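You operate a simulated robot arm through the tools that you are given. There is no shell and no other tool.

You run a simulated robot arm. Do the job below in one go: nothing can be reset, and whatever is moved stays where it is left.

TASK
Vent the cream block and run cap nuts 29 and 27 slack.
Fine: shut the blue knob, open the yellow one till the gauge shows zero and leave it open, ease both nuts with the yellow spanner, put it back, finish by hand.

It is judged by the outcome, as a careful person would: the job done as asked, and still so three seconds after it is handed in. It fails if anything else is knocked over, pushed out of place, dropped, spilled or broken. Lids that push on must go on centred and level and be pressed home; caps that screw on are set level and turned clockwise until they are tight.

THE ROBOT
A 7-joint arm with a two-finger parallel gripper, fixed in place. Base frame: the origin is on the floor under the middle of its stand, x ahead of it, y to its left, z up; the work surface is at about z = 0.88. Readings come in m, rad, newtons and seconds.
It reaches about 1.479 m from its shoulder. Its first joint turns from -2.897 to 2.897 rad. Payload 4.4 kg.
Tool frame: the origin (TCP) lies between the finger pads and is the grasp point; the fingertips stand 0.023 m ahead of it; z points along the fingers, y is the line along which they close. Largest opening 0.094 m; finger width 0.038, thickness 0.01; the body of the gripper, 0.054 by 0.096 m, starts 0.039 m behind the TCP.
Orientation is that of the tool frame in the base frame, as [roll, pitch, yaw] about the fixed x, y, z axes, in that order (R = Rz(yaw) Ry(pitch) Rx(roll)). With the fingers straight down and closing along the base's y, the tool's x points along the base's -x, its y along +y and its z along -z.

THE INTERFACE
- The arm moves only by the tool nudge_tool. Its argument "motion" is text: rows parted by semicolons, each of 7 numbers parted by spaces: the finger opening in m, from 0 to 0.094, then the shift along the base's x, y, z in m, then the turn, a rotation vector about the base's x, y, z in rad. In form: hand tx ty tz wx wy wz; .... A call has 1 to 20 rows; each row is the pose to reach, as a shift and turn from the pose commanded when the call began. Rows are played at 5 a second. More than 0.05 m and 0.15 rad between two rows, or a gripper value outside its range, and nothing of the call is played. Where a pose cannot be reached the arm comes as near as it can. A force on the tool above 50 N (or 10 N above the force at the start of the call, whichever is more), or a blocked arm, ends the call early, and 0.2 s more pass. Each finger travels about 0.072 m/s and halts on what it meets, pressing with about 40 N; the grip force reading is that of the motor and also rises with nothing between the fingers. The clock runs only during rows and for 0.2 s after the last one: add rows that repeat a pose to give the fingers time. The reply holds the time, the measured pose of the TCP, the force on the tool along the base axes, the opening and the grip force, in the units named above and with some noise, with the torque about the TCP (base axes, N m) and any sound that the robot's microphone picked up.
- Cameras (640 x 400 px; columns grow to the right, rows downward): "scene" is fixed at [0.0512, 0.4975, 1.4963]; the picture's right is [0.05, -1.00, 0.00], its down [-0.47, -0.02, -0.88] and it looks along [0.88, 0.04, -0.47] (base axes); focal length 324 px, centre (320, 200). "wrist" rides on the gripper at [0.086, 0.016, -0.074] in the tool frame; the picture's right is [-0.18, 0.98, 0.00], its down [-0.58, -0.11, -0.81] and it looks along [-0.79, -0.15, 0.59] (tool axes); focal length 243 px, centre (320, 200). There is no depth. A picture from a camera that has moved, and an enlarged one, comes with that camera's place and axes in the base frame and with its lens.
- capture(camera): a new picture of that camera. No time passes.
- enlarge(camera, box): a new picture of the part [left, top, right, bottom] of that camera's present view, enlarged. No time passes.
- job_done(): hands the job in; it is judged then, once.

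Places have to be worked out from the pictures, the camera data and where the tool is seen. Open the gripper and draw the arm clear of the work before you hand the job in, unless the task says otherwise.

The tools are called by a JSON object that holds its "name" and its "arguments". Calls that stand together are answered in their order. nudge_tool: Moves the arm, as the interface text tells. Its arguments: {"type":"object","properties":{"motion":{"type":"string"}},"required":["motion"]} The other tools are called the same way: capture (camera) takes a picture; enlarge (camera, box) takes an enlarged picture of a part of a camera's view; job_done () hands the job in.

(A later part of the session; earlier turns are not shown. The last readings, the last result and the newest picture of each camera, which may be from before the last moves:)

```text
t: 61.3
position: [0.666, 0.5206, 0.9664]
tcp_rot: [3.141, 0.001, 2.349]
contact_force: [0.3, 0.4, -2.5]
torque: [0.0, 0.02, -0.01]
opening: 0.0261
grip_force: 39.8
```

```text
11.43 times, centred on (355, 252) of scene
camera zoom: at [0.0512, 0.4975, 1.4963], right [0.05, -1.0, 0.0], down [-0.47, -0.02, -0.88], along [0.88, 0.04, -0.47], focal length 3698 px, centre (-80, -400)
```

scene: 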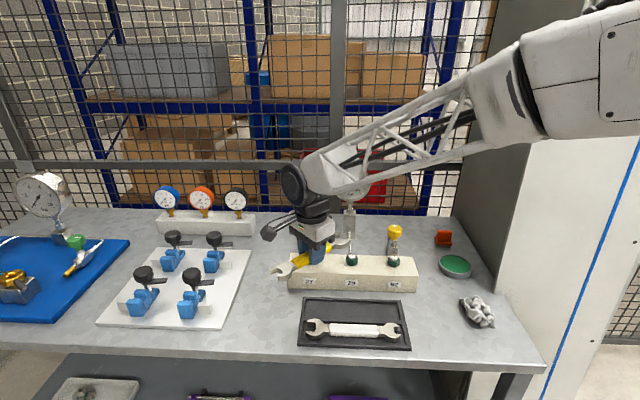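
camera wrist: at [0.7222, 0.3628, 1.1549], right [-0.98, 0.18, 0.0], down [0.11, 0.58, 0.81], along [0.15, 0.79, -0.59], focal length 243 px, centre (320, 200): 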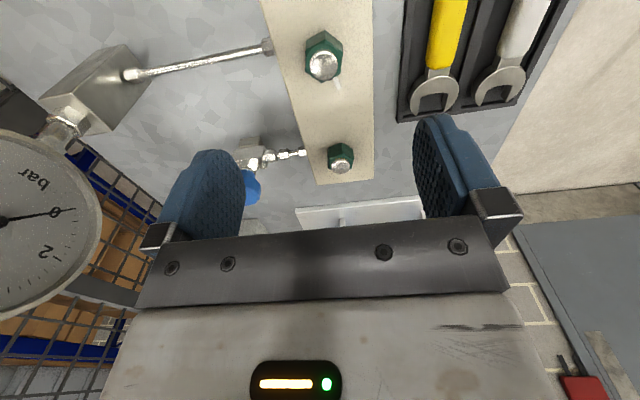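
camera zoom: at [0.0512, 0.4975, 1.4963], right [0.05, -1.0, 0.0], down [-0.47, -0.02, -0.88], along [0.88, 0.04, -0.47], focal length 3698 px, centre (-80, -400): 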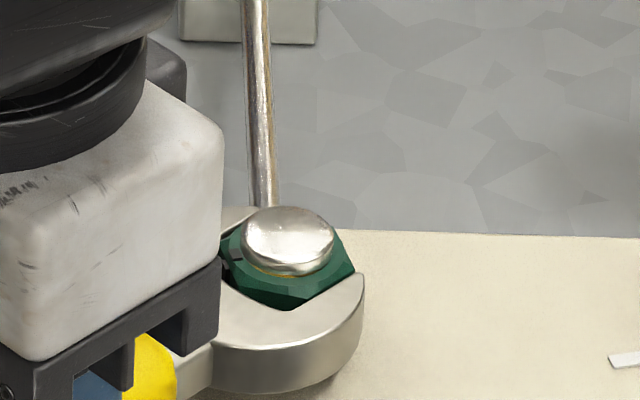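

The jaws are seated around nut 29. Now I turn counter-clockwise (loosening) about the nut axis, starting with a small arc to feel the load.

{"name": "nudge_tool", "arguments": {"motion": "0.012 -0.0034 -0.0036 0 0 0 0.05; 0.012 -0.0067 -0.0074 0 0 0 0.1; 0.012 -0.0097 -0.0113 0 0 0 0.15; 0.012 -0.0097 -0.0113 0 0 0 0.15"}}

{"name": "enlarge", "arguments": {"camera": "scene", "box": [325, 230, 375, 270]}}

```text
t: 62.3
position: [0.6559, 0.5081, 0.9666]
tcp_rot: [3.14, 0.0, 2.496]
contact_force: [2.8, 4.1, -3.6]
torque: [0.09, 0.12, 0.19]
opening: 0.0258
grip_force: 40.2
```

```text
10.00 times, centred on (350, 250) of scene
camera zoom: at [0.0512, 0.4975, 1.4963], right [0.05, -1.0, 0.0], down [-0.47, -0.02, -0.88], along [0.88, 0.04, -0.47], focal length 3236 px, centre (20, -300)
```

zoom: 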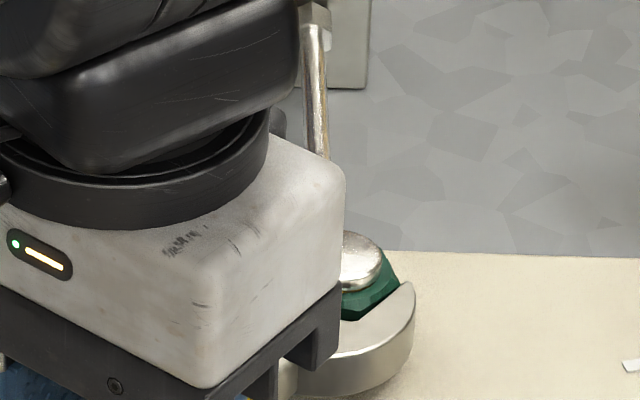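

Slack is taken up and light load is appearing. I'll continue the arc another 0.3 rad.

{"name": "nudge_tool", "arguments": {"motion": "0.012 -0.0028 -0.0042 0 0 0 0.05; 0.012 -0.0055 -0.0083 0 0 0 0.1; 0.012 -0.0079 -0.0126 0 0 0 0.15; 0.012 -0.0101 -0.017 0 0 0 0.2; 0.012 -0.012 -0.0216 0 0 0 0.25; 0.012 -0.0138 -0.0262 0 0 0 0.3; 0.012 -0.0138 -0.0262 0 0 0 0.3"}}

{"name": "capture", "arguments": {"camera": "scene"}}

```text
t: 63.9
position: [0.6424, 0.4827, 0.967]
tcp_rot: [3.139, 0.002, 2.797]
contact_force: [-2.3, 8.2, 2.7]
torque: [-0.1, -0.44, 0.05]
opening: 0.0256
grip_force: 40.1
```

```text
taken
```

scene: 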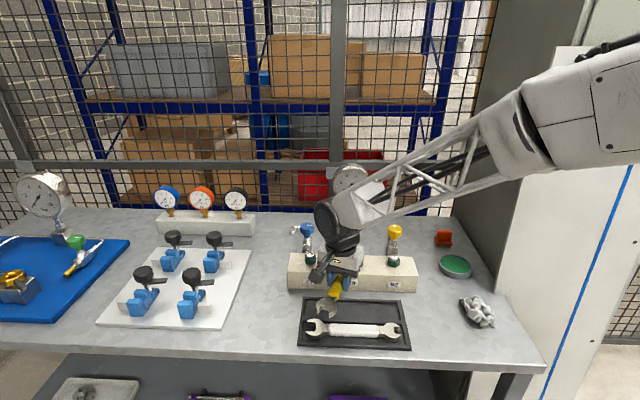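

Load is about 8 N at 26°, roughly 0.8 N·m at the nut. I'll continue the arc to 60° and then inspect the stripe.

{"name": "nudge_tool", "arguments": {"motion": "0.012 -0.0014 -0.0048 0 0 0 0.05; 0.012 -0.0027 -0.0096 0 0 0 0.1; 0.012 -0.0037 -0.0144 0 0 0 0.15; 0.012 -0.0046 -0.0193 0 0 0 0.2; 0.012 -0.0054 -0.0292 0 0 0 0.3; 0.012 -0.0052 -0.0391 0 0 0 0.4; 0.012 -0.0041 -0.049 0 0 0 0.5; 0.012 -0.0019 -0.0586 0 0 0 0.6; 0.012 -0.0019 -0.0586 0 0 0 0.6"}}

{"name": "enlarge", "arguments": {"camera": "scene", "box": [300, 220, 410, 300]}}

```text
t: 65.9
position: [0.6395, 0.4241, 0.9658]
tcp_rot: [-3.141, 0.0, -2.885]
contact_force: [-11.1, 16.2, 3.6]
torque: [0.29, -0.44, 1.12]
opening: 0.0256
grip_force: 40.1
```

```text
5.00 times, centred on (355, 260) of scene
camera zoom: at [0.0512, 0.4975, 1.4963], right [0.05, -1.0, 0.0], down [-0.47, -0.02, -0.88], along [0.88, 0.04, -0.47], focal length 1618 px, centre (145, -100)
```

zoom: 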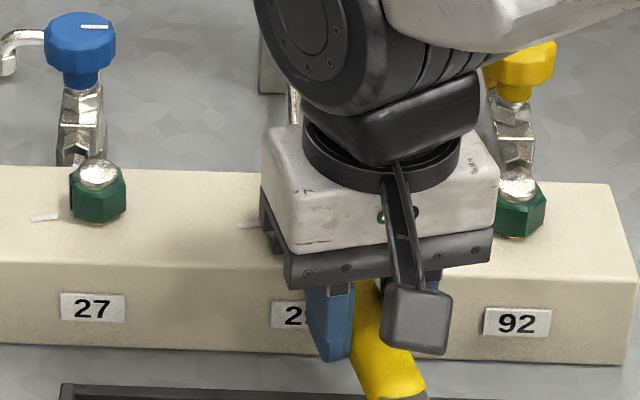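

The torque balance implies about 0.7 N·m of resistance at the nut after 60°. I'll pull the spanner straight out, raise it, and swing back to the first approach pose to see how far the nut's stripe has moved.

{"name": "nudge_tool", "arguments": {"motion": "0.012 -0.0096 -0.0026 0 0 0 0; 0.012 -0.0241 -0.0066 0 0 0 0; 0.012 -0.0434 -0.0119 0 0 0 0; 0.012 -0.0434 -0.0119 0.03 0 0 0; 0.012 -0.04 0.005 0.045 0 0 -0.14; 0.012 -0.036 0.025 0.045 0 0 -0.28; 0.012 -0.03 0.045 0.045 0 0 -0.42; 0.012 -0.023 0.065 0.045 0 0 -0.56; 0.012 -0.016 0.085 0.045 0 0 -0.7; 0.012 -0.008 0.105 0.045 0 0 -0.84; 0.012 -0.0012 0.1236 0.045 0 0 -0.98; 0.012 -0.0012 0.1236 0.045 0 0 -1.05; 0.012 -0.0012 0.1236 0.045 0 0 -1.05"}}

{"name": "enlarge", "arguments": {"camera": "scene", "box": [315, 225, 385, 275]}}

```text
t: 66.2
position: [0.6402, 0.4246, 0.9673]
tcp_rot: [3.137, 0.006, -2.885]
contact_force: [9.5, 11.1, -7.1]
torque: [-0.09, 0.29, 0.35]
opening: 0.0256
grip_force: 39.9
stopped in row 1: the force on the tool passed its limit at 61 N (the readings are from after the stop); the commanded pose is now the measured one
```

```text
8.00 times, centred on (350, 250) of scene
camera zoom: at [0.0512, 0.4975, 1.4963], right [0.05, -1.0, 0.0], down [-0.47, -0.02, -0.88], along [0.88, 0.04, -0.47], focal length 2589 px, centre (80, -200)
```

zoom: 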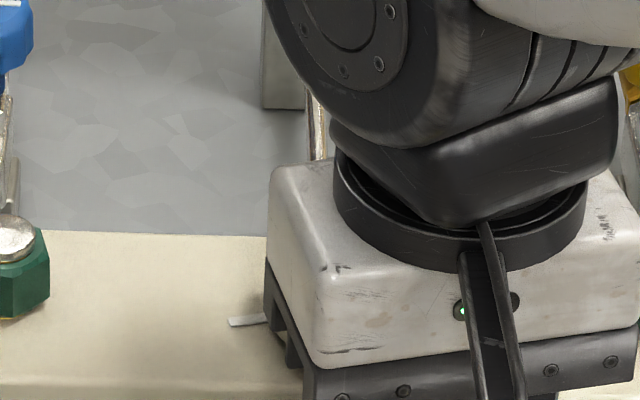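

The jaws are wedged on the nut by the residual torque. I'll back off slightly clockwise to free them before pulling.

{"name": "nudge_tool", "arguments": {"motion": "0.012 -0.0005 0.0019 0 0 0 -0.02; 0.012 -0.001 0.0038 0 0 0 -0.04; 0.012 -0.001 0.0038 0 0 0 -0.04"}}

```text
t: 67.0
position: [0.6385, 0.4285, 0.9668]
tcp_rot: [3.138, 0.006, -2.924]
contact_force: [-0.4, 5.9, -2.7]
torque: [0.06, 0.02, 0.52]
opening: 0.0257
grip_force: 40.1
```

The residual load is nearly gone. I'll pull out along the handle direction now.

{"name": "nudge_tool", "arguments": {"motion": "0.012 -0.0019 0.0002 0 0 0 0; 0.012 -0.0049 -0.0006 0 0 0 0; 0.012 -0.0097 -0.0018 0 0 0 0; 0.012 -0.0195 -0.004 0 0 0 0; 0.012 -0.0292 -0.0063 0 0 0 0; 0.012 -0.0438 -0.0096 0 0 0 0; 0.012 -0.0438 -0.0096 0 0 0 0"}}

{"name": "enlarge", "arguments": {"camera": "scene", "box": [300, 220, 410, 300]}}

```text
t: 68.6
position: [0.5946, 0.4174, 0.9674]
tcp_rot: [3.138, 0.004, -2.924]
contact_force: [-0.8, -0.6, -3.3]
torque: [0.01, 0.02, -0.03]
opening: 0.0259
grip_force: 39.9
```

```text
5.00 times, centred on (355, 260) of scene
camera zoom: at [0.0512, 0.4975, 1.4963], right [0.05, -1.0, 0.0], down [-0.47, -0.02, -0.88], along [0.88, 0.04, -0.47], focal length 1618 px, centre (145, -100)
```

zoom: 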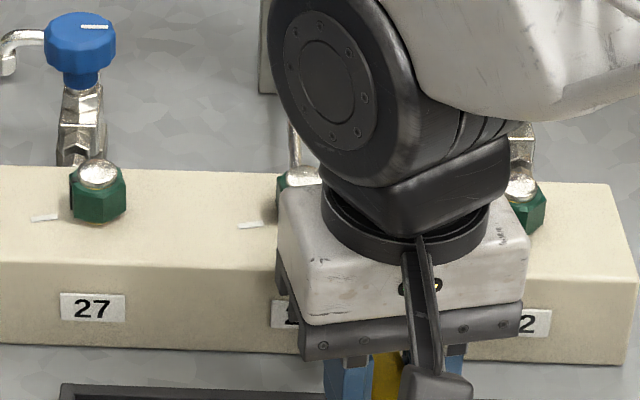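

It's free. Now I raise and swing back to the 134° approach pose to see nut 29.

{"name": "nudge_tool", "arguments": {"motion": "0.012 0 0 0.03 0 0 0; 0.012 0.003 0.015 0.045 0 0 -0.13; 0.012 0.008 0.033 0.045 0 0 -0.26; 0.012 0.014 0.051 0.045 0 0 -0.39; 0.012 0.021 0.07 0.045 0 0 -0.52; 0.012 0.029 0.09 0.045 0 0 -0.65; 0.012 0.037 0.11 0.045 0 0 -0.78; 0.012 0.0437 0.1303 0.045 0 0 -0.91; 0.012 0.0437 0.1303 0.045 0 0 -1.012; 0.012 0.0437 0.1303 0.045 0 0 -1.012"}}

{"name": "enlarge", "arguments": {"camera": "scene", "box": [315, 225, 385, 275]}}

{"name": "enlarge", "arguments": {"camera": "scene", "box": [336, 240, 376, 270]}}

```text
t: 70.8
position: [0.6385, 0.5481, 1.0119]
tcp_rot: [3.14, 0.006, 2.344]
contact_force: [-0.5, -0.8, -2.2]
torque: [-0.02, 0.01, 0.0]
opening: 0.0257
grip_force: 39.9
```

```text
8.00 times, centred on (350, 250) of scene
camera zoom: at [0.0512, 0.4975, 1.4963], right [0.05, -1.0, 0.0], down [-0.47, -0.02, -0.88], along [0.88, 0.04, -0.47], focal length 2589 px, centre (80, -200)
```

zoom: 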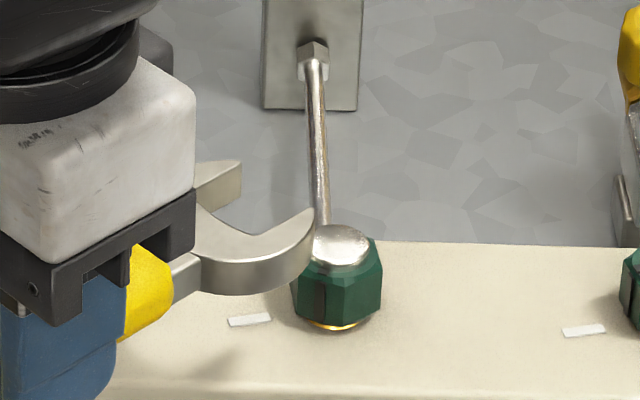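

```text
13.33 times, centred on (356, 255) of scene
camera zoom: at [0.0512, 0.4975, 1.4963], right [0.05, -1.0, 0.0], down [-0.47, -0.02, -0.88], along [0.88, 0.04, -0.47], focal length 4315 px, centre (-160, -533)
```

zoom: 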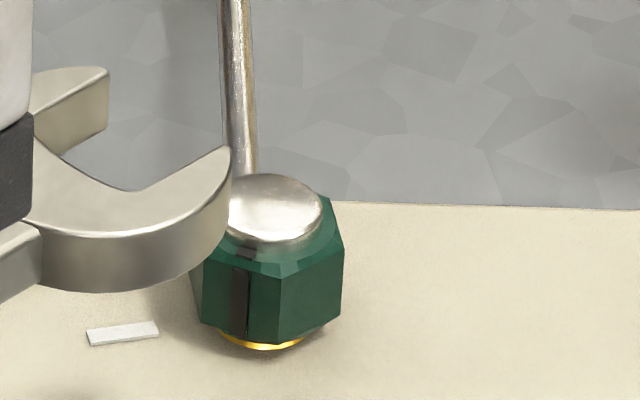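

Nut 29 has turned about 46° counter-clockwise, with the stripe moved and more brass thread showing. I'll take a second bite from straight in front (azimuth 180°, where the flats now line up) to make sure it is properly eased and to compare the torque.

{"name": "nudge_tool", "arguments": {"motion": "0.012 -0.008 -0.016 0 0 0 0.13; 0.012 -0.016 -0.032 0 0 0 0.26; 0.012 -0.024 -0.048 0 0 0 0.39; 0.012 -0.032 -0.064 0 0 0 0.52; 0.012 -0.04 -0.082 0 0 0 0.65; 0.012 -0.0435 -0.0973 0 0 0 0.7976; 0.012 -0.0435 -0.0973 -0.02 0 0 0.7976; 0.012 -0.0435 -0.0973 -0.045 0 0 0.7976; 0.012 -0.0435 -0.0973 -0.045 0 0 0.7976"}}

{"name": "enlarge", "arguments": {"camera": "scene", "box": [300, 220, 410, 300]}}

```text
t: 72.8
position: [0.5953, 0.4513, 0.967]
tcp_rot: [3.139, 0.005, -3.14]
contact_force: [-0.4, -0.7, -2.7]
torque: [-0.01, 0.0, 0.0]
opening: 0.0258
grip_force: 40.6
```

```text
5.00 times, centred on (355, 260) of scene
camera zoom: at [0.0512, 0.4975, 1.4963], right [0.05, -1.0, 0.0], down [-0.47, -0.02, -0.88], along [0.88, 0.04, -0.47], focal length 1618 px, centre (145, -100)
```

zoom: 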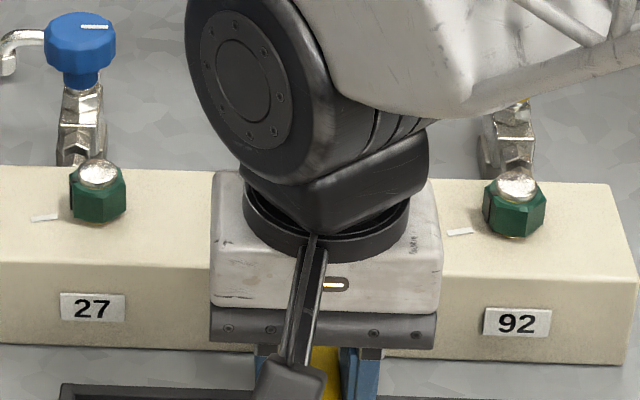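

The hand hides the nut here, so I rely on the established geometry and slide in along +x in small steps while watching the force.

{"name": "nudge_tool", "arguments": {"motion": "0.012 0.01 0 0 0 0 0; 0.012 0.018 0 0 0 0 0; 0.012 0.026 0 0 0 0 0; 0.012 0.032 0 0 0 0 0; 0.012 0.037 0 0 0 0 0; 0.012 0.041 0 0 0 0 0; 0.012 0.0425 0 0 0 0 0; 0.012 0.0425 0 0 0 0 0"}}

```text
t: 73.8
position: [0.6225, 0.4518, 0.9642]
tcp_rot: [3.142, -0.002, -3.139]
contact_force: [-11.5, -3.8, 3.5]
torque: [-0.18, -0.38, -0.51]
opening: 0.0256
grip_force: 39.8
stopped in row 4: the force on the tool passed its limit at 56 N (the readings are from after the stop); the commanded pose is now the measured one
```

The right (-y) jaw tip touched a nut corner. I'll back off 6 mm, shift about 1.3 mm toward -y and retry.

{"name": "nudge_tool", "arguments": {"motion": "0.012 -0.003 0 0.0015 0 0 0; 0.012 -0.006 -0.0013 0.002 0 0 0; 0.012 0 -0.0013 0.002 0 0 0; 0.012 0.004 -0.0013 0.002 0 0 0; 0.012 0.007 -0.0013 0.002 0 0 0; 0.012 0.01 -0.0013 0.002 0 0 0; 0.012 0.013 -0.0013 0.002 0 0 0; 0.012 0.015 -0.0013 0.002 0 0 0"}}

```text
t: 75.5
position: [0.6324, 0.45, 0.9671]
tcp_rot: [-3.14, -0.003, -3.14]
contact_force: [-10.5, -5.9, 5.9]
torque: [-0.05, -0.7, -0.56]
opening: 0.0258
grip_force: 39.8
stopped in row 8: the force on the tool passed its limit at 52 N (the readings are from after the stop); the commanded pose is now the measured one
```

I'm nearly seated, about 5 mm short. The torque suggests the nut wants the spanner turned slightly clockwise, so I'll comply and press on.

{"name": "nudge_tool", "arguments": {"motion": "0.012 -0.001 -0.0006 0 0 0 -0.03; 0.012 -0.001 -0.0008 0 0 0 -0.05; 0.012 -0.001 -0.0008 0 0 0 -0.05"}}

```text
t: 76.3
position: [0.6317, 0.4497, 0.9671]
tcp_rot: [-3.14, -0.004, 3.095]
contact_force: [-0.8, 21.3, -0.7]
torque: [0.22, -0.13, 2.21]
opening: 0.0272
grip_force: 39.8
```

That was too much. I'll return most of that rotation.

{"name": "nudge_tool", "arguments": {"motion": "0.012 0 0 0 0 0 0.02; 0.012 0 0 0 0 0 0.038; 0.012 0 0 0 0 0 0.038"}}

```text
t: 77.1
position: [0.6317, 0.4508, 0.9658]
tcp_rot: [-3.139, -0.003, 3.132]
contact_force: [2.4, 8.5, 0.8]
torque: [0.16, -0.36, 0.89]
opening: 0.0259
grip_force: 40.6
```

A small +y load remains. I'll shift 0.6 mm that way and press in along +x.

{"name": "nudge_tool", "arguments": {"motion": "0.012 0.001 0.0006 0 0 0 0.004; 0.012 0.003 0.0006 0 0 0 0.004; 0.012 0.005 0.0006 0 0 0 0.004; 0.012 0.005 0.0006 0 0 0 0.004"}}

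```text
t: 77.8
position: [0.6328, 0.45, 0.9658]
tcp_rot: [-3.139, -0.006, 3.136]
contact_force: [-12.3, 1.7, 3.9]
torque: [0.16, -0.44, 0.4]
opening: 0.0256
grip_force: 40.0
stopped in row 3: the force on the tool passed its limit at 57 N (the readings are from after the stop); the commanded pose is now the measured one
```

It is seated: the handle slid a few millimetres in the pads during the earlier pull, which explains the offset. I'll back off 1 mm and turn counter-clockwise about the nut.

{"name": "nudge_tool", "arguments": {"motion": "0.012 -0.001 0 0 0 0 0; 0.012 -0.0009 -0.0052 0 0 0 0.05; 0.012 -0.0005 -0.0104 0 0 0 0.1; 0.012 0.0002 -0.0155 0 0 0 0.15; 0.012 0.0011 -0.0207 0 0 0 0.2; 0.012 0.0022 -0.0257 0 0 0 0.25; 0.012 0.0036 -0.0307 0 0 0 0.3; 0.012 0.0036 -0.0307 0 0 0 0.3"}}

```text
t: 79.6
position: [0.6375, 0.4193, 0.9655]
tcp_rot: [-3.138, -0.007, -2.844]
contact_force: [3.2, 20.3, -6.2]
torque: [0.04, 0.31, 1.66]
opening: 0.0255
grip_force: 40.2
```

The net torque on the nut is now only about 0.25 N·m, and the rest is side load. I'll add 1 mm of +y correction and continue the arc.

{"name": "nudge_tool", "arguments": {"motion": "0.012 0.0016 -0.0038 0 0 0 0.05; 0.012 0.0036 -0.0086 0 0 0 0.1; 0.012 0.0057 -0.0134 0 0 0 0.15; 0.012 0.0081 -0.018 0 0 0 0.2; 0.012 0.0108 -0.0225 0 0 0 0.25; 0.012 0.0136 -0.0268 0 0 0 0.3; 0.012 0.0167 -0.031 0 0 0 0.35; 0.012 0.0199 -0.0351 0 0 0 0.4; 0.012 0.0199 -0.0351 0 0 0 0.4"}}

{"name": "enlarge", "arguments": {"camera": "scene", "box": [300, 220, 410, 300]}}

```text
t: 81.6
position: [0.6572, 0.3854, 0.9651]
tcp_rot: [-3.138, -0.008, -2.444]
contact_force: [-26.9, 6.7, 2.1]
torque: [0.36, -0.1, 1.55]
opening: 0.0257
grip_force: 40.0
```

```text
5.00 times, centred on (355, 260) of scene
camera zoom: at [0.0512, 0.4975, 1.4963], right [0.05, -1.0, 0.0], down [-0.47, -0.02, -0.88], along [0.88, 0.04, -0.47], focal length 1618 px, centre (145, -100)
```

zoom: 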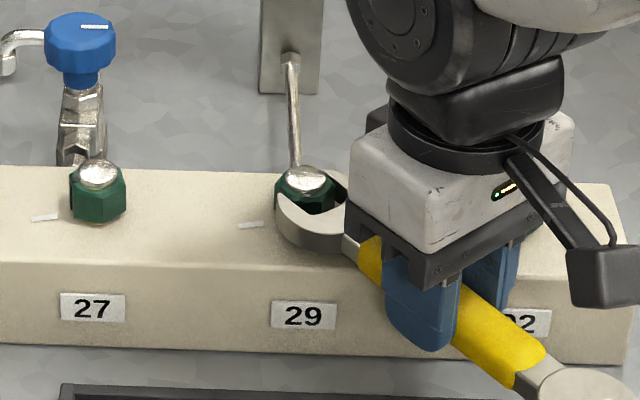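

The resistance is about 0.7 N·m, which finger grip on the flats can supply, and nut 29 has turned well beyond its first crack. I'll back off a little to unload the jaws.

{"name": "nudge_tool", "arguments": {"motion": "0.012 -0.0017 0.002 0 0 0 -0.025; 0.012 -0.0034 0.004 0 0 0 -0.05; 0.012 -0.0034 0.004 0 0 0 -0.05"}}

```text
t: 82.4
position: [0.654, 0.3896, 0.9656]
tcp_rot: [-3.139, -0.006, -2.498]
contact_force: [-11.6, 1.1, -4.6]
torque: [-0.06, 0.28, 0.81]
opening: 0.0259
grip_force: 39.9
```

The nut torque is zero now. I'll pull out along the handle direction.

{"name": "nudge_tool", "arguments": {"motion": "0.012 -0.0018 -0.0009 0 0 0 0; 0.012 -0.0042 -0.0027 0 0 0 0; 0.012 -0.0082 -0.0057 0 0 0 0; 0.012 -0.0162 -0.0117 0 0 0 0; 0.012 -0.0242 -0.0177 0 0 0 0; 0.012 -0.0362 -0.0267 0 0 0 0; 0.012 -0.0362 -0.0267 0.03 0 0 0; 0.012 -0.0362 -0.0267 0.05 0 0 0; 0.012 -0.0362 -0.0267 0.05 0 0 0"}}

{"name": "enlarge", "arguments": {"camera": "scene", "box": [300, 210, 420, 300]}}

{"name": "enlarge", "arguments": {"camera": "scene", "box": [336, 240, 376, 270]}}

```text
t: 84.4
position: [0.6183, 0.3619, 1.0152]
tcp_rot: [-3.138, -0.006, -2.497]
contact_force: [-0.8, 0.8, -2.1]
torque: [-0.03, 0.01, 0.02]
opening: 0.0257
grip_force: 40.0
```

```text
4.44 times, centred on (360, 255) of scene
camera zoom: at [0.0512, 0.4975, 1.4963], right [0.05, -1.0, 0.0], down [-0.47, -0.02, -0.88], along [0.88, 0.04, -0.47], focal length 1438 px, centre (142, -44)
```

zoom: 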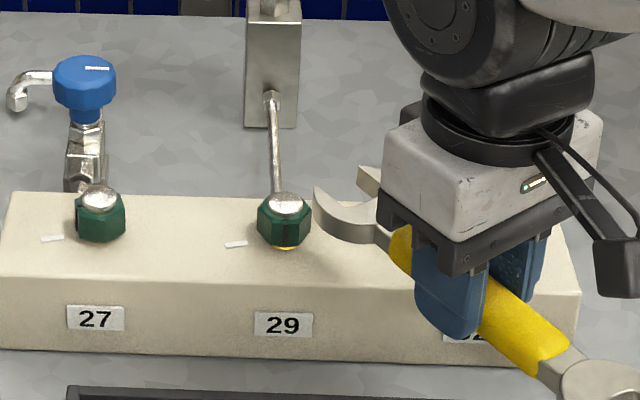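

```text
13.33 times, centred on (356, 255) of scene
camera zoom: at [0.0512, 0.4975, 1.4963], right [0.05, -1.0, 0.0], down [-0.47, -0.02, -0.88], along [0.88, 0.04, -0.47], focal length 4315 px, centre (-160, -533)
```

zoom: 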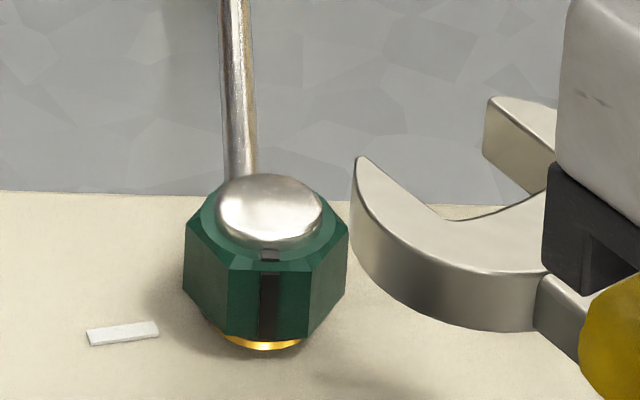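

Nut 29's stripe now faces the front: about 74° of turn in total with more brass showing. I'll swing over to nut 27 for the same approach from azimuth ≈135°, allowing for the spanner having slid about 3.5 mm and tilted about 2.6° in the grip.

{"name": "nudge_tool", "arguments": {"motion": "0.012 0 0.025 0 0 0 -0.12; 0.012 0 0.055 0 0 0 -0.25; 0.012 0 0.085 0 0 0 -0.38; 0.012 0 0.115 0 0 0 -0.51; 0.012 0.002 0.145 0 0 0 -0.64; 0.012 0.004 0.175 0 0 0 -0.77; 0.012 0.006 0.205 0 0 0 -0.9; 0.012 0.008 0.235 0 0 0 -1.03; 0.012 0.01 0.265 0 0 0 -1.16; 0.012 0.012 0.285 0 0 0 -1.29; 0.012 0.0132 0.2993 0 0 0 -1.376; 0.012 0.0132 0.2993 -0.02 0 0 -1.376; 0.012 0.0132 0.2993 -0.038 0 0 -1.376; 0.012 0.0132 0.2993 -0.038 0 0 -1.376"}}

{"name": "capture", "arguments": {"camera": "scene"}}

{"name": "enlarge", "arguments": {"camera": "scene", "box": [275, 225, 345, 275]}}

```text
t: 87.4
position: [0.6313, 0.6615, 0.977]
tcp_rot: [-3.138, -0.006, 2.41]
contact_force: [1.4, -0.8, -3.2]
torque: [0.0, 0.0, -0.02]
opening: 0.0256
grip_force: 39.6
```

```text
taken
```

scene: 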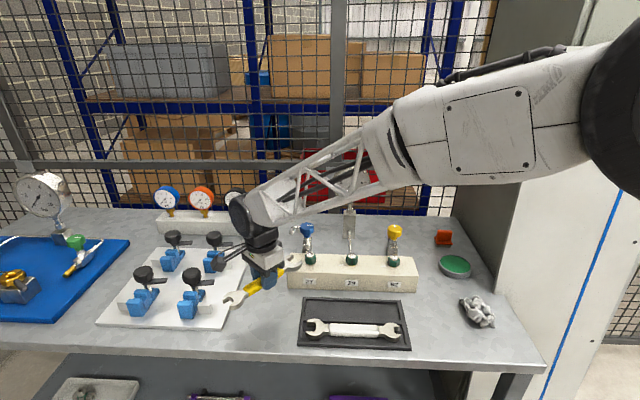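

```text
8.00 times, centred on (310, 250) of scene
camera zoom: at [0.0512, 0.4975, 1.4963], right [0.05, -1.0, 0.0], down [-0.47, -0.02, -0.88], along [0.88, 0.04, -0.47], focal length 2589 px, centre (400, -200)
```

zoom: 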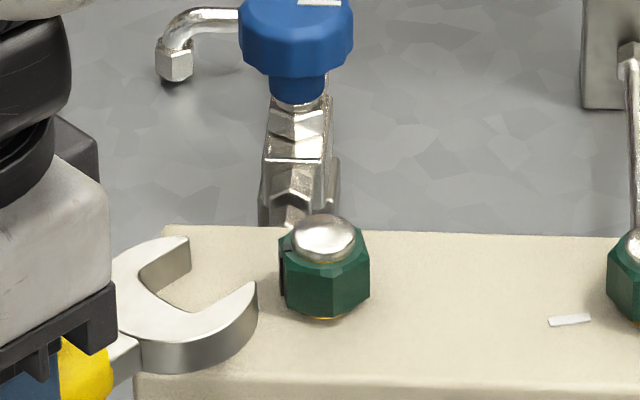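

I'm at the pull-back pose for nut 27. I'll zoom on the whole spanner to measure its axis direction before going in.

{"name": "enlarge", "arguments": {"camera": "scene", "box": [215, 245, 315, 310]}}

{"name": "enlarge", "arguments": {"camera": "wrist", "box": [160, 0, 480, 240]}}

```text
6.15 times, centred on (265, 278) of scene
camera zoom: at [0.0512, 0.4975, 1.4963], right [0.05, -1.0, 0.0], down [-0.47, -0.02, -0.88], along [0.88, 0.04, -0.47], focal length 1992 px, centre (658, -277)
```

zoom: 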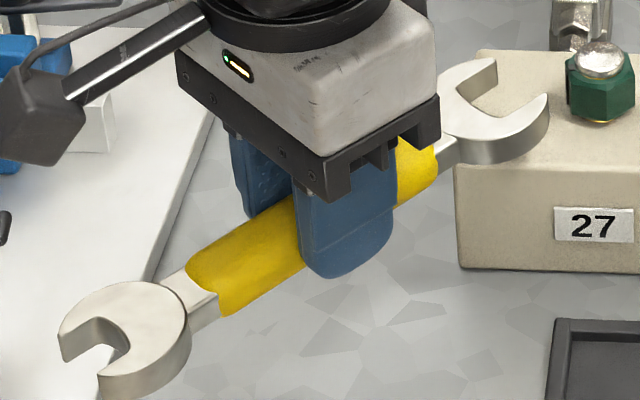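

```text
1.67 times, centred on (320, 120) of wrist
camera zoom: at [0.5788, 0.7297, 1.0526], right [0.79, 0.61, 0.0], down [0.37, -0.47, 0.8], along [0.49, -0.64, -0.6], focal length 404 px, centre (320, 333)
```

zoom: 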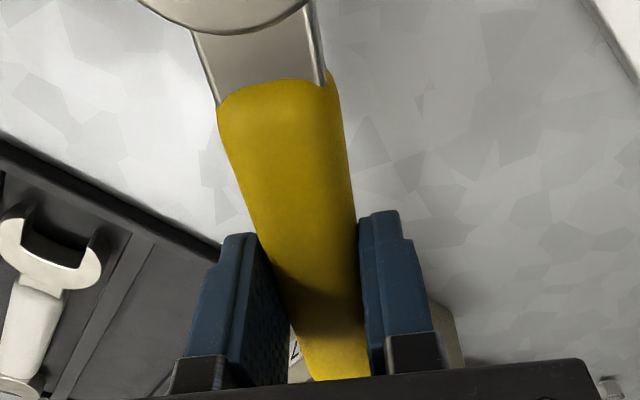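

The spanner axis sits about 1–2° counter-clockwise of the tool axis and its line passes about 4 mm left of the nut. I'll rotate -0.06 rad, shift right, lower to nut height and re-check.

{"name": "nudge_tool", "arguments": {"motion": "0.012 -0.0013 -0.0015 -0.005 0 0 -0.03; 0.012 -0.0027 -0.0029 -0.0105 0 0 -0.06; 0.012 -0.0027 -0.0029 -0.0105 0 0 -0.06"}}

{"name": "enlarge", "arguments": {"camera": "scene", "box": [285, 230, 335, 270]}}

```text
t: 88.2
position: [0.6292, 0.6577, 0.9677]
tcp_rot: [-3.137, -0.008, 2.35]
contact_force: [0.6, 0.2, -2.9]
torque: [-0.02, 0.01, -0.02]
opening: 0.0257
grip_force: 40.0
```

```text
10.00 times, centred on (310, 250) of scene
camera zoom: at [0.0512, 0.4975, 1.4963], right [0.05, -1.0, 0.0], down [-0.47, -0.02, -0.88], along [0.88, 0.04, -0.47], focal length 3236 px, centre (420, -300)
```

zoom: 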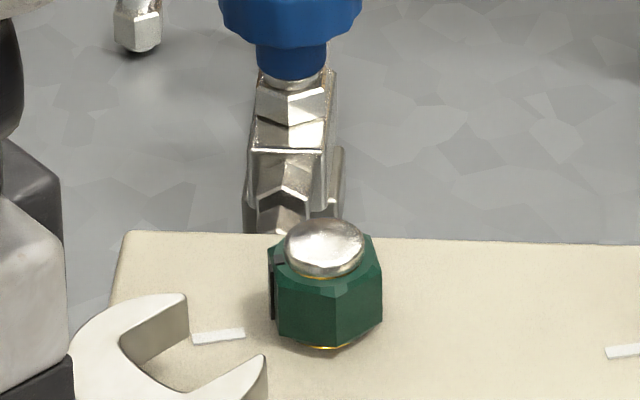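

Aligned now: the jaw axis points at nut 27 with about 36 mm from the tips to its centre. I'll slide in most of the way.

{"name": "nudge_tool", "arguments": {"motion": "0.012 0.0072 -0.0069 0 0 0 0; 0.012 0.0129 -0.0125 0 0 0 0; 0.012 0.0187 -0.0181 0 0 0 0; 0.012 0.0230 -0.0222 0 0 0 0; 0.012 0.0259 -0.025 0 0 0 0; 0.012 0.0259 -0.025 0 0 0 0"}}

{"name": "enlarge", "arguments": {"camera": "scene", "box": [285, 230, 335, 270]}}

```text
t: 89.3
position: [0.6495, 0.639, 0.9671]
tcp_rot: [-3.139, -0.009, 2.353]
contact_force: [-8.7, 10.4, 2.2]
torque: [-0.13, -0.25, 0.43]
opening: 0.0256
grip_force: 39.8
stopped in row 5: the force on the tool passed its limit at 57 N (the readings are from after the stop); the commanded pose is now the measured one
```

```text
10.00 times, centred on (310, 250) of scene
camera zoom: at [0.0512, 0.4975, 1.4963], right [0.05, -1.0, 0.0], down [-0.47, -0.02, -0.88], along [0.88, 0.04, -0.47], focal length 3236 px, centre (420, -300)
```

zoom: 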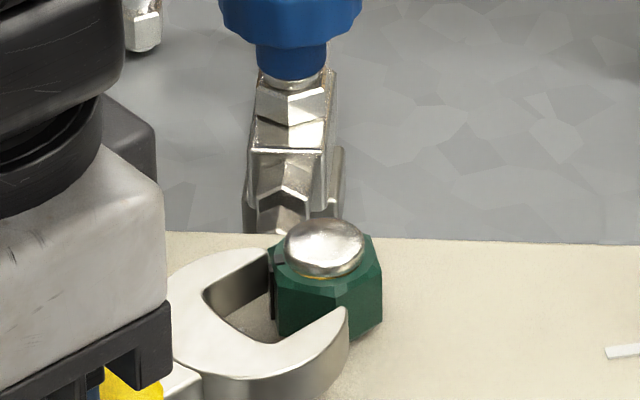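

The left (upper) jaw tip is catching a nut corner. I'll back off 6 mm, shift about 1.6 mm to that side and slide in again.

{"name": "nudge_tool", "arguments": {"motion": "0.012 -0.0022 0.0021 0 0 0 0; 0.012 -0.0043 0.0042 0 0 0 0; 0.012 -0.0032 0.0054 0 0 0 0; 0.012 0.0011 0.0012 0 0 0 0; 0.012 0.0047 -0.0023 0 0 0 0; 0.012 0.0069 -0.0044 0 0 0 0; 0.012 0.009 -0.0065 0 0 0 0; 0.012 0.009 -0.0065 0 0 0 0"}}

{"name": "enlarge", "arguments": {"camera": "scene", "box": [285, 230, 335, 270]}}

```text
t: 90.5
position: [0.6501, 0.6394, 0.9678]
tcp_rot: [-3.137, -0.013, 2.357]
contact_force: [-8.6, 12.3, 2.8]
torque: [-0.09, -0.25, 0.4]
opening: 0.0257
grip_force: 39.9
stopped in row 6: the force on the tool passed its limit at 57 N (the readings are from after the stop); the commanded pose is now the measured one
```

```text
10.00 times, centred on (310, 250) of scene
camera zoom: at [0.0512, 0.4975, 1.4963], right [0.05, -1.0, 0.0], down [-0.47, -0.02, -0.88], along [0.88, 0.04, -0.47], focal length 3236 px, centre (420, -300)
```

zoom: 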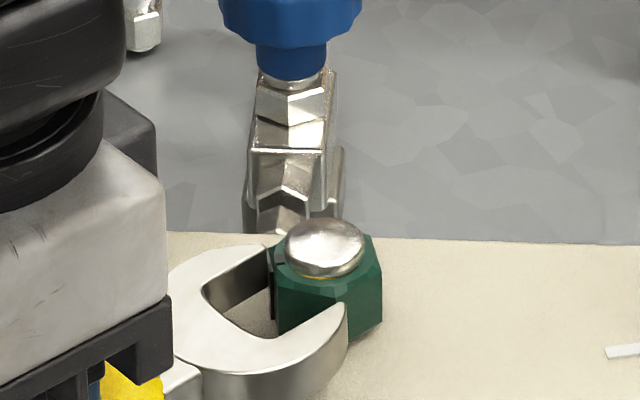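

Measured from the picture, the left jaw tip sits right on the nut corner while the right side has about 2.7 mm clearance. So I need about 1.5 mm more to the left: back off, shift and advance.

{"name": "nudge_tool", "arguments": {"motion": "0.012 -0.0018 0.0017 0 0 0 0; 0.012 -0.0036 0.0035 0 0 0 0; 0.012 -0.0024 0.0048 0 0 0 0; 0.012 -0.0024 0.0048 0 0 0 0; 0.012 0.0005 0.002 0 0 0 0; 0.012 0.0026 0 0 0 0 0; 0.012 0.0048 -0.0021 0 0 0 0; 0.012 0.0048 -0.0021 0 0 0 0"}}

{"name": "enlarge", "arguments": {"camera": "scene", "box": [285, 230, 335, 270]}}

```text
t: 92.2
position: [0.6527, 0.6384, 0.9674]
tcp_rot: [-3.138, -0.016, 2.362]
contact_force: [-8.6, 12.8, 1.0]
torque: [-0.06, -0.21, 0.5]
opening: 0.0258
grip_force: 40.2
stopped in row 8: the force on the tool passed its limit at 55 N (the readings are from after the stop); the commanded pose is now the measured one
```

```text
10.00 times, centred on (310, 250) of scene
camera zoom: at [0.0512, 0.4975, 1.4963], right [0.05, -1.0, 0.0], down [-0.47, -0.02, -0.88], along [0.88, 0.04, -0.47], focal length 3236 px, centre (420, -300)
```

zoom: 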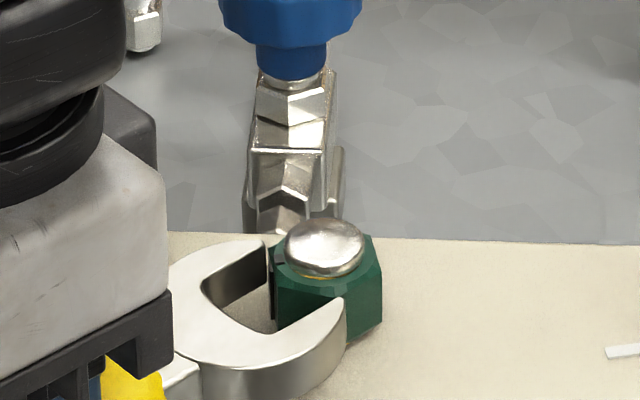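

The force line still points to the left jaw tip just catching the corner, though each shift gets further. I'll back off 4 mm, shift another 1.5 mm left and advance.

{"name": "nudge_tool", "arguments": {"motion": "0.012 -0.0029 0.0028 0 0 0 0; 0.012 -0.0019 0.0039 0 0 0 0; 0.012 -0.0019 0.0039 0 0 0 0; 0.012 0.0003 0.0018 0 0 0 0; 0.012 0.0025 -0.0003 0 0 0 0; 0.012 0.0046 -0.0024 0 0 0 0; 0.012 0.0068 -0.0045 0 0 0 0; 0.012 0.0068 -0.0045 0 0 0 0"}}

{"name": "enlarge", "arguments": {"camera": "scene", "box": [285, 230, 335, 270]}}

```text
t: 94.0
position: [0.6601, 0.6342, 0.9661]
tcp_rot: [-3.14, -0.012, 2.357]
contact_force: [1.2, 3.7, -1.2]
torque: [0.03, 0.0, 0.34]
opening: 0.0258
grip_force: 39.7
```

```text
10.00 times, centred on (310, 250) of scene
camera zoom: at [0.0512, 0.4975, 1.4963], right [0.05, -1.0, 0.0], down [-0.47, -0.02, -0.88], along [0.88, 0.04, -0.47], focal length 3236 px, centre (420, -300)
```

zoom: 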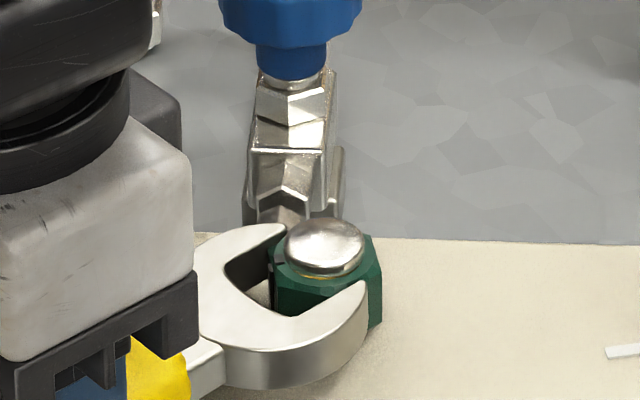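

The jaws are past the corners with only light load. I'll advance 6 mm more for full engagement.

{"name": "nudge_tool", "arguments": {"motion": "0.012 0.0014 -0.0014 0 0 0 0; 0.012 0.0029 -0.0028 0 0 0 0; 0.012 0.0043 -0.0042 0 0 0 0; 0.012 0.0043 -0.0042 0 0 0 0"}}

{"name": "enlarge", "arguments": {"camera": "scene", "box": [285, 230, 335, 270]}}

```text
t: 95.0
position: [0.6655, 0.6295, 0.9672]
tcp_rot: [-3.138, -0.014, 2.358]
contact_force: [0.5, 0.7, -2.8]
torque: [0.01, -0.05, 0.12]
opening: 0.0255
grip_force: 40.1
```

```text
10.00 times, centred on (310, 250) of scene
camera zoom: at [0.0512, 0.4975, 1.4963], right [0.05, -1.0, 0.0], down [-0.47, -0.02, -0.88], along [0.88, 0.04, -0.47], focal length 3236 px, centre (420, -300)
```

zoom: 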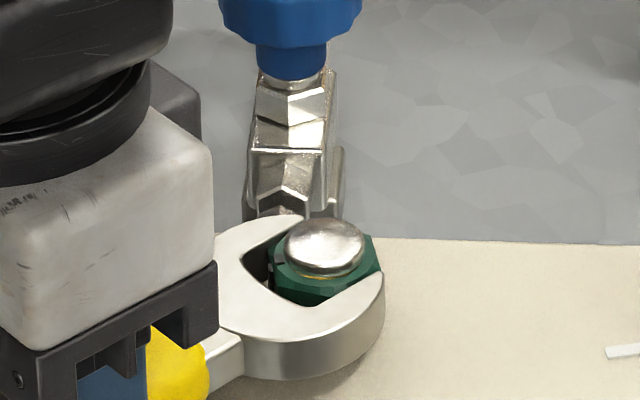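

Seated around nut 27 like the first one. I'll turn counter-clockwise about its axis in a first arc of 0.4 rad.

{"name": "nudge_tool", "arguments": {"motion": "0.012 -0.0034 -0.0035 0 0 0 0.05; 0.012 -0.0066 -0.0073 0 0 0 0.1; 0.012 -0.0096 -0.0111 0 0 0 0.15; 0.012 -0.0125 -0.0151 0 0 0 0.2; 0.012 -0.0151 -0.0193 0 0 0 0.25; 0.012 -0.0175 -0.0235 0 0 0 0.3; 0.012 -0.0197 -0.0279 0 0 0 0.35; 0.012 -0.0216 -0.0324 0 0 0 0.4; 0.012 -0.0216 -0.0324 0 0 0 0.4"}}

```text
t: 97.0
position: [0.6421, 0.5974, 0.9668]
tcp_rot: [-3.139, -0.012, 2.758]
contact_force: [8.5, 1.5, 5.0]
torque: [-0.23, -0.75, -0.14]
opening: 0.026
grip_force: 39.9
```

The torque at the nut is about 0.6 N·m and the load is fine. I'll continue the arc to about 1.1 rad.

{"name": "nudge_tool", "arguments": {"motion": "0.012 -0.0016 -0.0046 0 0 0 0.05; 0.012 -0.0031 -0.0092 0 0 0 0.1; 0.012 -0.0043 -0.0139 0 0 0 0.15; 0.012 -0.0054 -0.0187 0 0 0 0.2; 0.012 -0.0062 -0.0235 0 0 0 0.25; 0.012 -0.0068 -0.0284 0 0 0 0.3; 0.012 -0.0071 -0.0382 0 0 0 0.4; 0.012 -0.0065 -0.048 0 0 0 0.5; 0.012 -0.005 -0.0577 0 0 0 0.6; 0.012 -0.0024 -0.0671 0 0 0 0.7; 0.012 -0.0024 -0.0671 0 0 0 0.7"}}

{"name": "enlarge", "arguments": {"camera": "scene", "box": [260, 210, 370, 300]}}

```text
t: 99.4
position: [0.6408, 0.5288, 0.9666]
tcp_rot: [-3.137, -0.016, -2.822]
contact_force: [-11.6, -1.3, -4.4]
torque: [-0.11, 0.38, -0.41]
opening: 0.0256
grip_force: 40.1
```

```text
4.44 times, centred on (315, 255) of scene
camera zoom: at [0.0512, 0.4975, 1.4963], right [0.05, -1.0, 0.0], down [-0.47, -0.02, -0.88], along [0.88, 0.04, -0.47], focal length 1438 px, centre (342, -44)
```

zoom: 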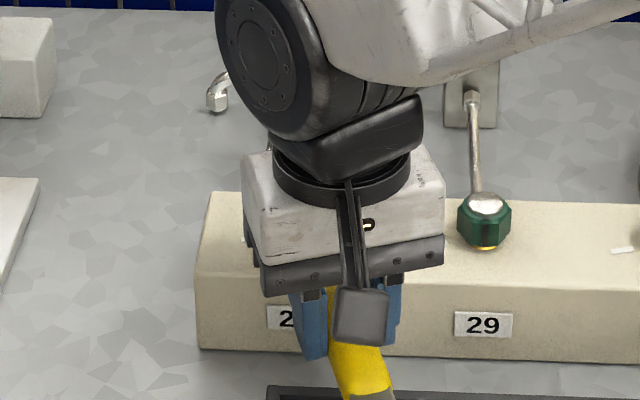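

I'll keep going to about 85° in this same bite while there is room.

{"name": "nudge_tool", "arguments": {"motion": "0.012 0.0012 -0.0046 0 0 0 0.05; 0.012 0.0029 -0.0092 0 0 0 0.1; 0.012 0.005 -0.0137 0 0 0 0.15; 0.012 0.0073 -0.018 0 0 0 0.2; 0.012 0.0098 -0.0222 0 0 0 0.25; 0.012 0.0125 -0.0263 0 0 0 0.3; 0.012 0.0154 -0.0302 0 0 0 0.35; 0.012 0.0185 -0.034 0 0 0 0.4; 0.012 0.0185 -0.034 0 0 0 0.4"}}

{"name": "enlarge", "arguments": {"camera": "scene", "box": [260, 210, 370, 300]}}

```text
t: 101.4
position: [0.658, 0.4958, 0.9667]
tcp_rot: [-3.138, -0.012, -2.424]
contact_force: [-17.6, -21.3, -1.1]
torque: [-0.1, 0.1, -1.19]
opening: 0.0261
grip_force: 40.1
```

```text
4.44 times, centred on (315, 255) of scene
camera zoom: at [0.0512, 0.4975, 1.4963], right [0.05, -1.0, 0.0], down [-0.47, -0.02, -0.88], along [0.88, 0.04, -0.47], focal length 1438 px, centre (342, -44)
```

zoom: 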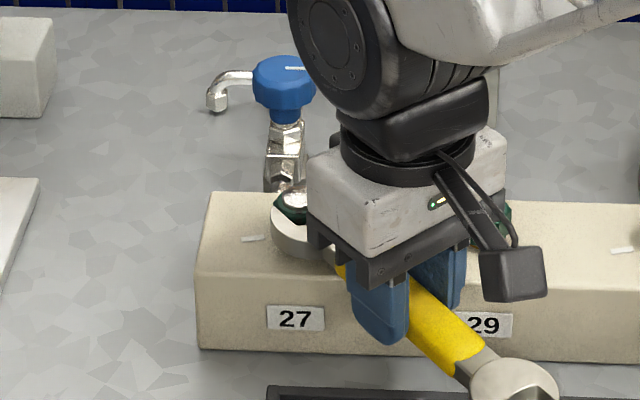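

Nut 27 has been turned by a similar amount at about 0.7 N·m. I'll unload clockwise slightly and ease back before pulling out.

{"name": "nudge_tool", "arguments": {"motion": "0.012 -0.0024 0.0012 0 0 0 -0.025; 0.012 -0.0042 0.003 0 0 0 -0.05; 0.012 -0.0042 0.003 0 0 0 -0.05"}}

```text
t: 102.2
position: [0.6564, 0.4993, 0.9673]
tcp_rot: [-3.137, -0.009, -2.474]
contact_force: [22.1, -6.9, -7.3]
torque: [-0.31, 0.25, -1.86]
opening: 0.026
grip_force: 40.1
```

There is no nut torque left, just about 20 N of side load. I'll shift about 1 mm with it, then check.

{"name": "nudge_tool", "arguments": {"motion": "0.012 0.0006 -0.0005 0 0 0 -0.01; 0.012 0.001 -0.0008 0 0 0 -0.015; 0.012 0.001 -0.0008 0 0 0 -0.015"}}

```text
t: 103.0
position: [0.6545, 0.4979, 0.9672]
tcp_rot: [-3.138, -0.011, -2.489]
contact_force: [-10.2, 6.3, -1.1]
torque: [0.18, 0.09, 1.07]
opening: 0.0257
grip_force: 39.9
```

The side load is now about 12 N the other way. I'll split the difference and pull out along the handle.

{"name": "nudge_tool", "arguments": {"motion": "0.012 -0.0019 -0.0008 0 0 0 0.004; 0.012 -0.0043 -0.0026 0 0 0 0.004; 0.012 -0.0082 -0.0057 0 0 0 0.004; 0.012 -0.0162 -0.0118 0 0 0 0.004; 0.012 -0.0241 -0.0178 0 0 0 0.004; 0.012 -0.036 -0.027 0 0 0 0.004; 0.012 -0.036 -0.027 0.03 0 0 0.004; 0.012 -0.036 -0.027 0.06 0 0 0.004; 0.012 -0.036 -0.027 0.06 0 0 0.004)"}}

{"name": "enlarge", "arguments": {"camera": "scene", "box": [290, 240, 370, 270]}}

```text
refused: motion must be text of numbers, spaces and semicolons
```

```text
8.00 times, centred on (330, 255) of scene
camera zoom: at [0.0512, 0.4975, 1.4963], right [0.05, -1.0, 0.0], down [-0.47, -0.02, -0.88], along [0.88, 0.04, -0.47], focal length 2589 px, centre (240, -240)
```

zoom: 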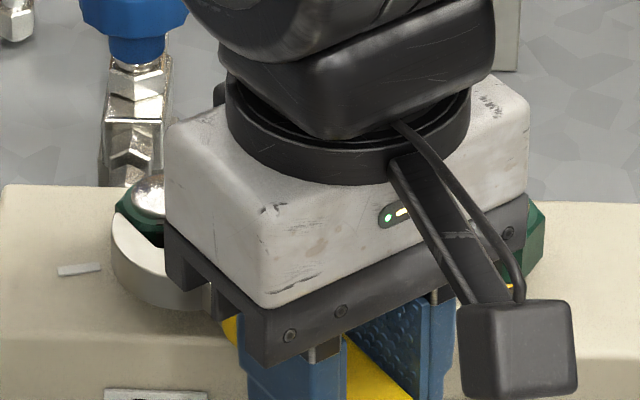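

A stray character got that motion refused, so nothing moved. I'll resend the pull-out.

{"name": "nudge_tool", "arguments": {"motion": "0.012 -0.0019 -0.0008 0 0 0 0.004; 0.012 -0.0043 -0.0026 0 0 0 0.004; 0.012 -0.0082 -0.0057 0 0 0 0.004; 0.012 -0.0162 -0.0118 0 0 0 0.004; 0.012 -0.0241 -0.0178 0 0 0 0.004; 0.012 -0.036 -0.027 0 0 0 0.004; 0.012 -0.036 -0.027 0.03 0 0 0.004; 0.012 -0.036 -0.027 0.06 0 0 0.004; 0.012 -0.036 -0.027 0.06 0 0 0.004"}}

{"name": "capture", "arguments": {"camera": "scene"}}

{"name": "enlarge", "arguments": {"camera": "scene", "box": [290, 235, 370, 275]}}

```text
t: 105.0
position: [0.6194, 0.4711, 1.0281]
tcp_rot: [-3.138, -0.011, -2.486]
contact_force: [-0.4, 1.4, -2.8]
torque: [-0.02, -0.02, -0.01]
opening: 0.0258
grip_force: 39.7
```

```text
taken
```

scene: 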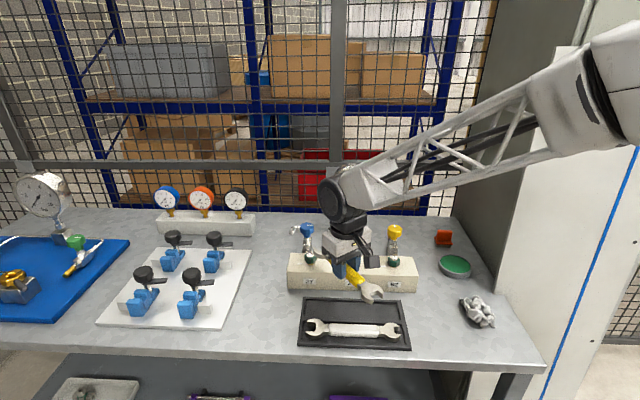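

```text
8.00 times, centred on (330, 255) of scene
camera zoom: at [0.0512, 0.4975, 1.4963], right [0.05, -1.0, 0.0], down [-0.47, -0.02, -0.88], along [0.88, 0.04, -0.47], focal length 2589 px, centre (240, -240)
```

zoom: 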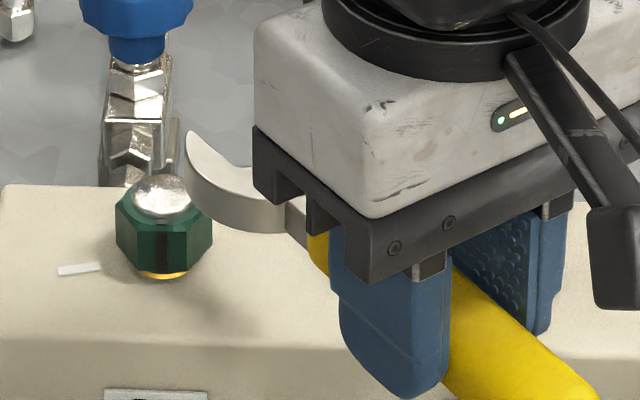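

Nut 27's stripe has moved round to the front and its brass shows too. Both nuts are cracked loose, so I return the spanner: first I remove the small tilt the hand picked up, rotate to the tray orientation and hover over the slot.

{"name": "nudge_tool", "arguments": {"motion": "0.012 0 0 0 0.0096 -0.0065 0; 0.012 0 0 0 0.0096 -0.0065 0"}}

{"name": "nudge_tool", "arguments": {"motion": "0.012 0 -0.004 0 0 0 0.12; 0.012 0.001 -0.008 0 0 0 0.24; 0.012 0.002 -0.012 0 0 0 0.36; 0.012 0.003 -0.016 0 0 0 0.48; 0.012 0.004 -0.02 0 0 0 0.6; 0.012 0.0044 -0.0206 0 0 0 0.72; 0.012 0.0044 -0.0206 0 0 0 0.84; 0.012 0.0044 -0.0206 0 0 0 0.915; 0.012 0.0044 -0.0206 -0.04 0 0 0.915; 0.012 0.0044 -0.0206 -0.075 0 0 0.915; 0.012 0.0044 -0.0206 -0.075 0 0 0.915"}}

{"name": "enlarge", "arguments": {"camera": "scene", "box": [290, 270, 420, 355]}}

{"name": "enlarge", "arguments": {"camera": "wrist", "box": [160, 0, 480, 240]}}

```text
t: 105.6
position: [0.6201, 0.4715, 1.0272]
tcp_rot: [3.139, -0.001, -2.485]
contact_force: [0.7, -0.3, -1.7]
torque: [0.03, -0.02, -0.04]
opening: 0.0255
grip_force: 40.2
```

```text
t: 108.0
position: [0.6239, 0.4522, 0.9502]
tcp_rot: [-3.139, -0.002, -1.572]
contact_force: [-0.2, -0.7, -2.5]
torque: [0.0, -0.02, 0.03]
opening: 0.0258
grip_force: 39.9
```

```text
4.71 times, centred on (355, 312) of scene
camera zoom: at [0.0512, 0.4975, 1.4963], right [0.05, -1.0, 0.0], down [-0.47, -0.02, -0.88], along [0.88, 0.04, -0.47], focal length 1523 px, centre (155, -329)
```

zoom: 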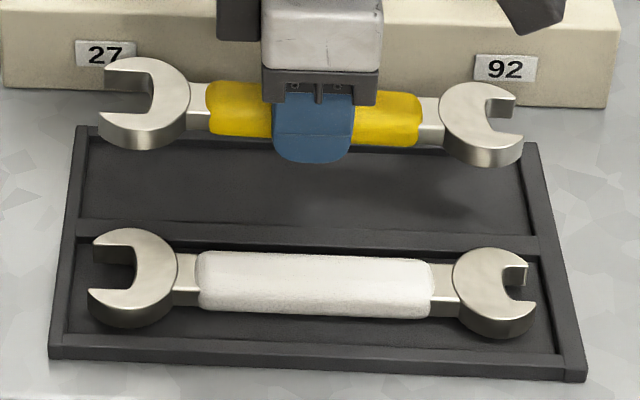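

```text
1.67 times, centred on (320, 120) of wrist
camera zoom: at [0.6078, 0.3641, 1.0262], right [-0.98, 0.18, 0.0], down [0.11, 0.58, 0.81], along [0.15, 0.79, -0.59], focal length 404 px, centre (320, 333)
```

zoom: 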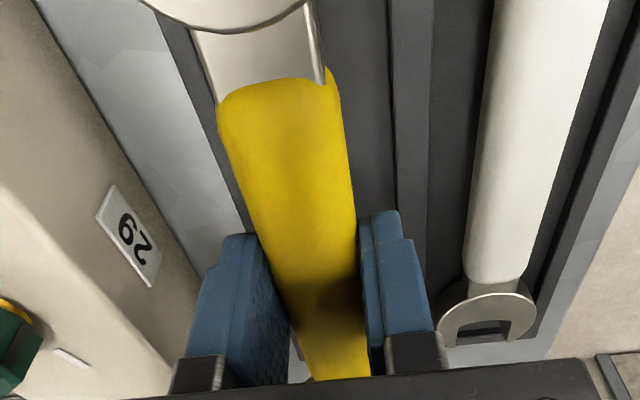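

The spanner hangs over its slot. I'll zoom to measure its height and angle in the grip before lowering.

{"name": "enlarge", "arguments": {"camera": "scene", "box": [300, 276, 350, 306]}}

{"name": "enlarge", "arguments": {"camera": "scene", "box": [370, 280, 420, 310]}}

{"name": "enlarge", "arguments": {"camera": "wrist", "box": [240, 0, 400, 120]}}

```text
12.80 times, centred on (325, 291) of scene
camera zoom: at [0.0512, 0.4975, 1.4963], right [0.05, -1.0, 0.0], down [-0.47, -0.02, -0.88], along [0.88, 0.04, -0.47], focal length 4142 px, centre (256, -965)
```

zoom: 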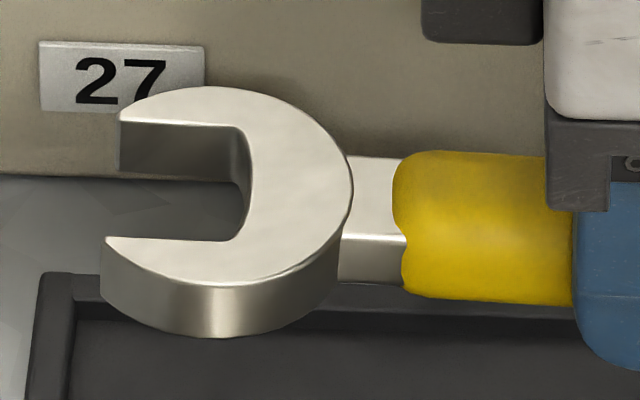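

```text
12.80 times, centred on (395, 295) of scene
camera zoom: at [0.0512, 0.4975, 1.4963], right [0.05, -1.0, 0.0], down [-0.47, -0.02, -0.88], along [0.88, 0.04, -0.47], focal length 4142 px, centre (-640, -1016)
```

zoom: 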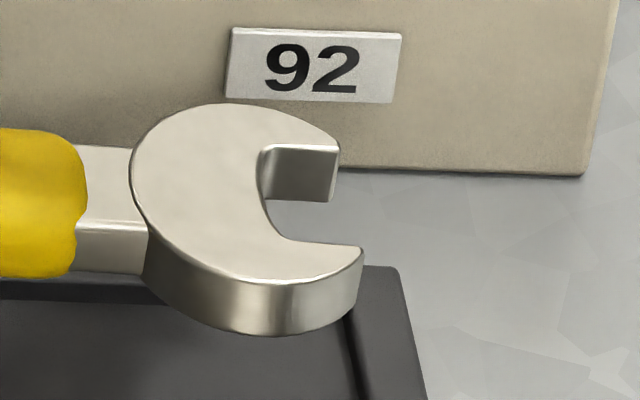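

```text
3.33 times, centred on (320, 60) of wrist
camera zoom: at [0.6078, 0.3641, 1.0262], right [-0.98, 0.18, 0.0], down [0.11, 0.58, 0.81], along [0.15, 0.79, -0.59], focal length 809 px, centre (320, 667)
```

zoom: 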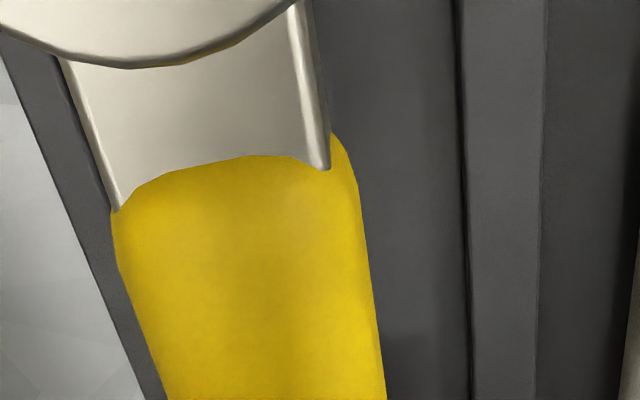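

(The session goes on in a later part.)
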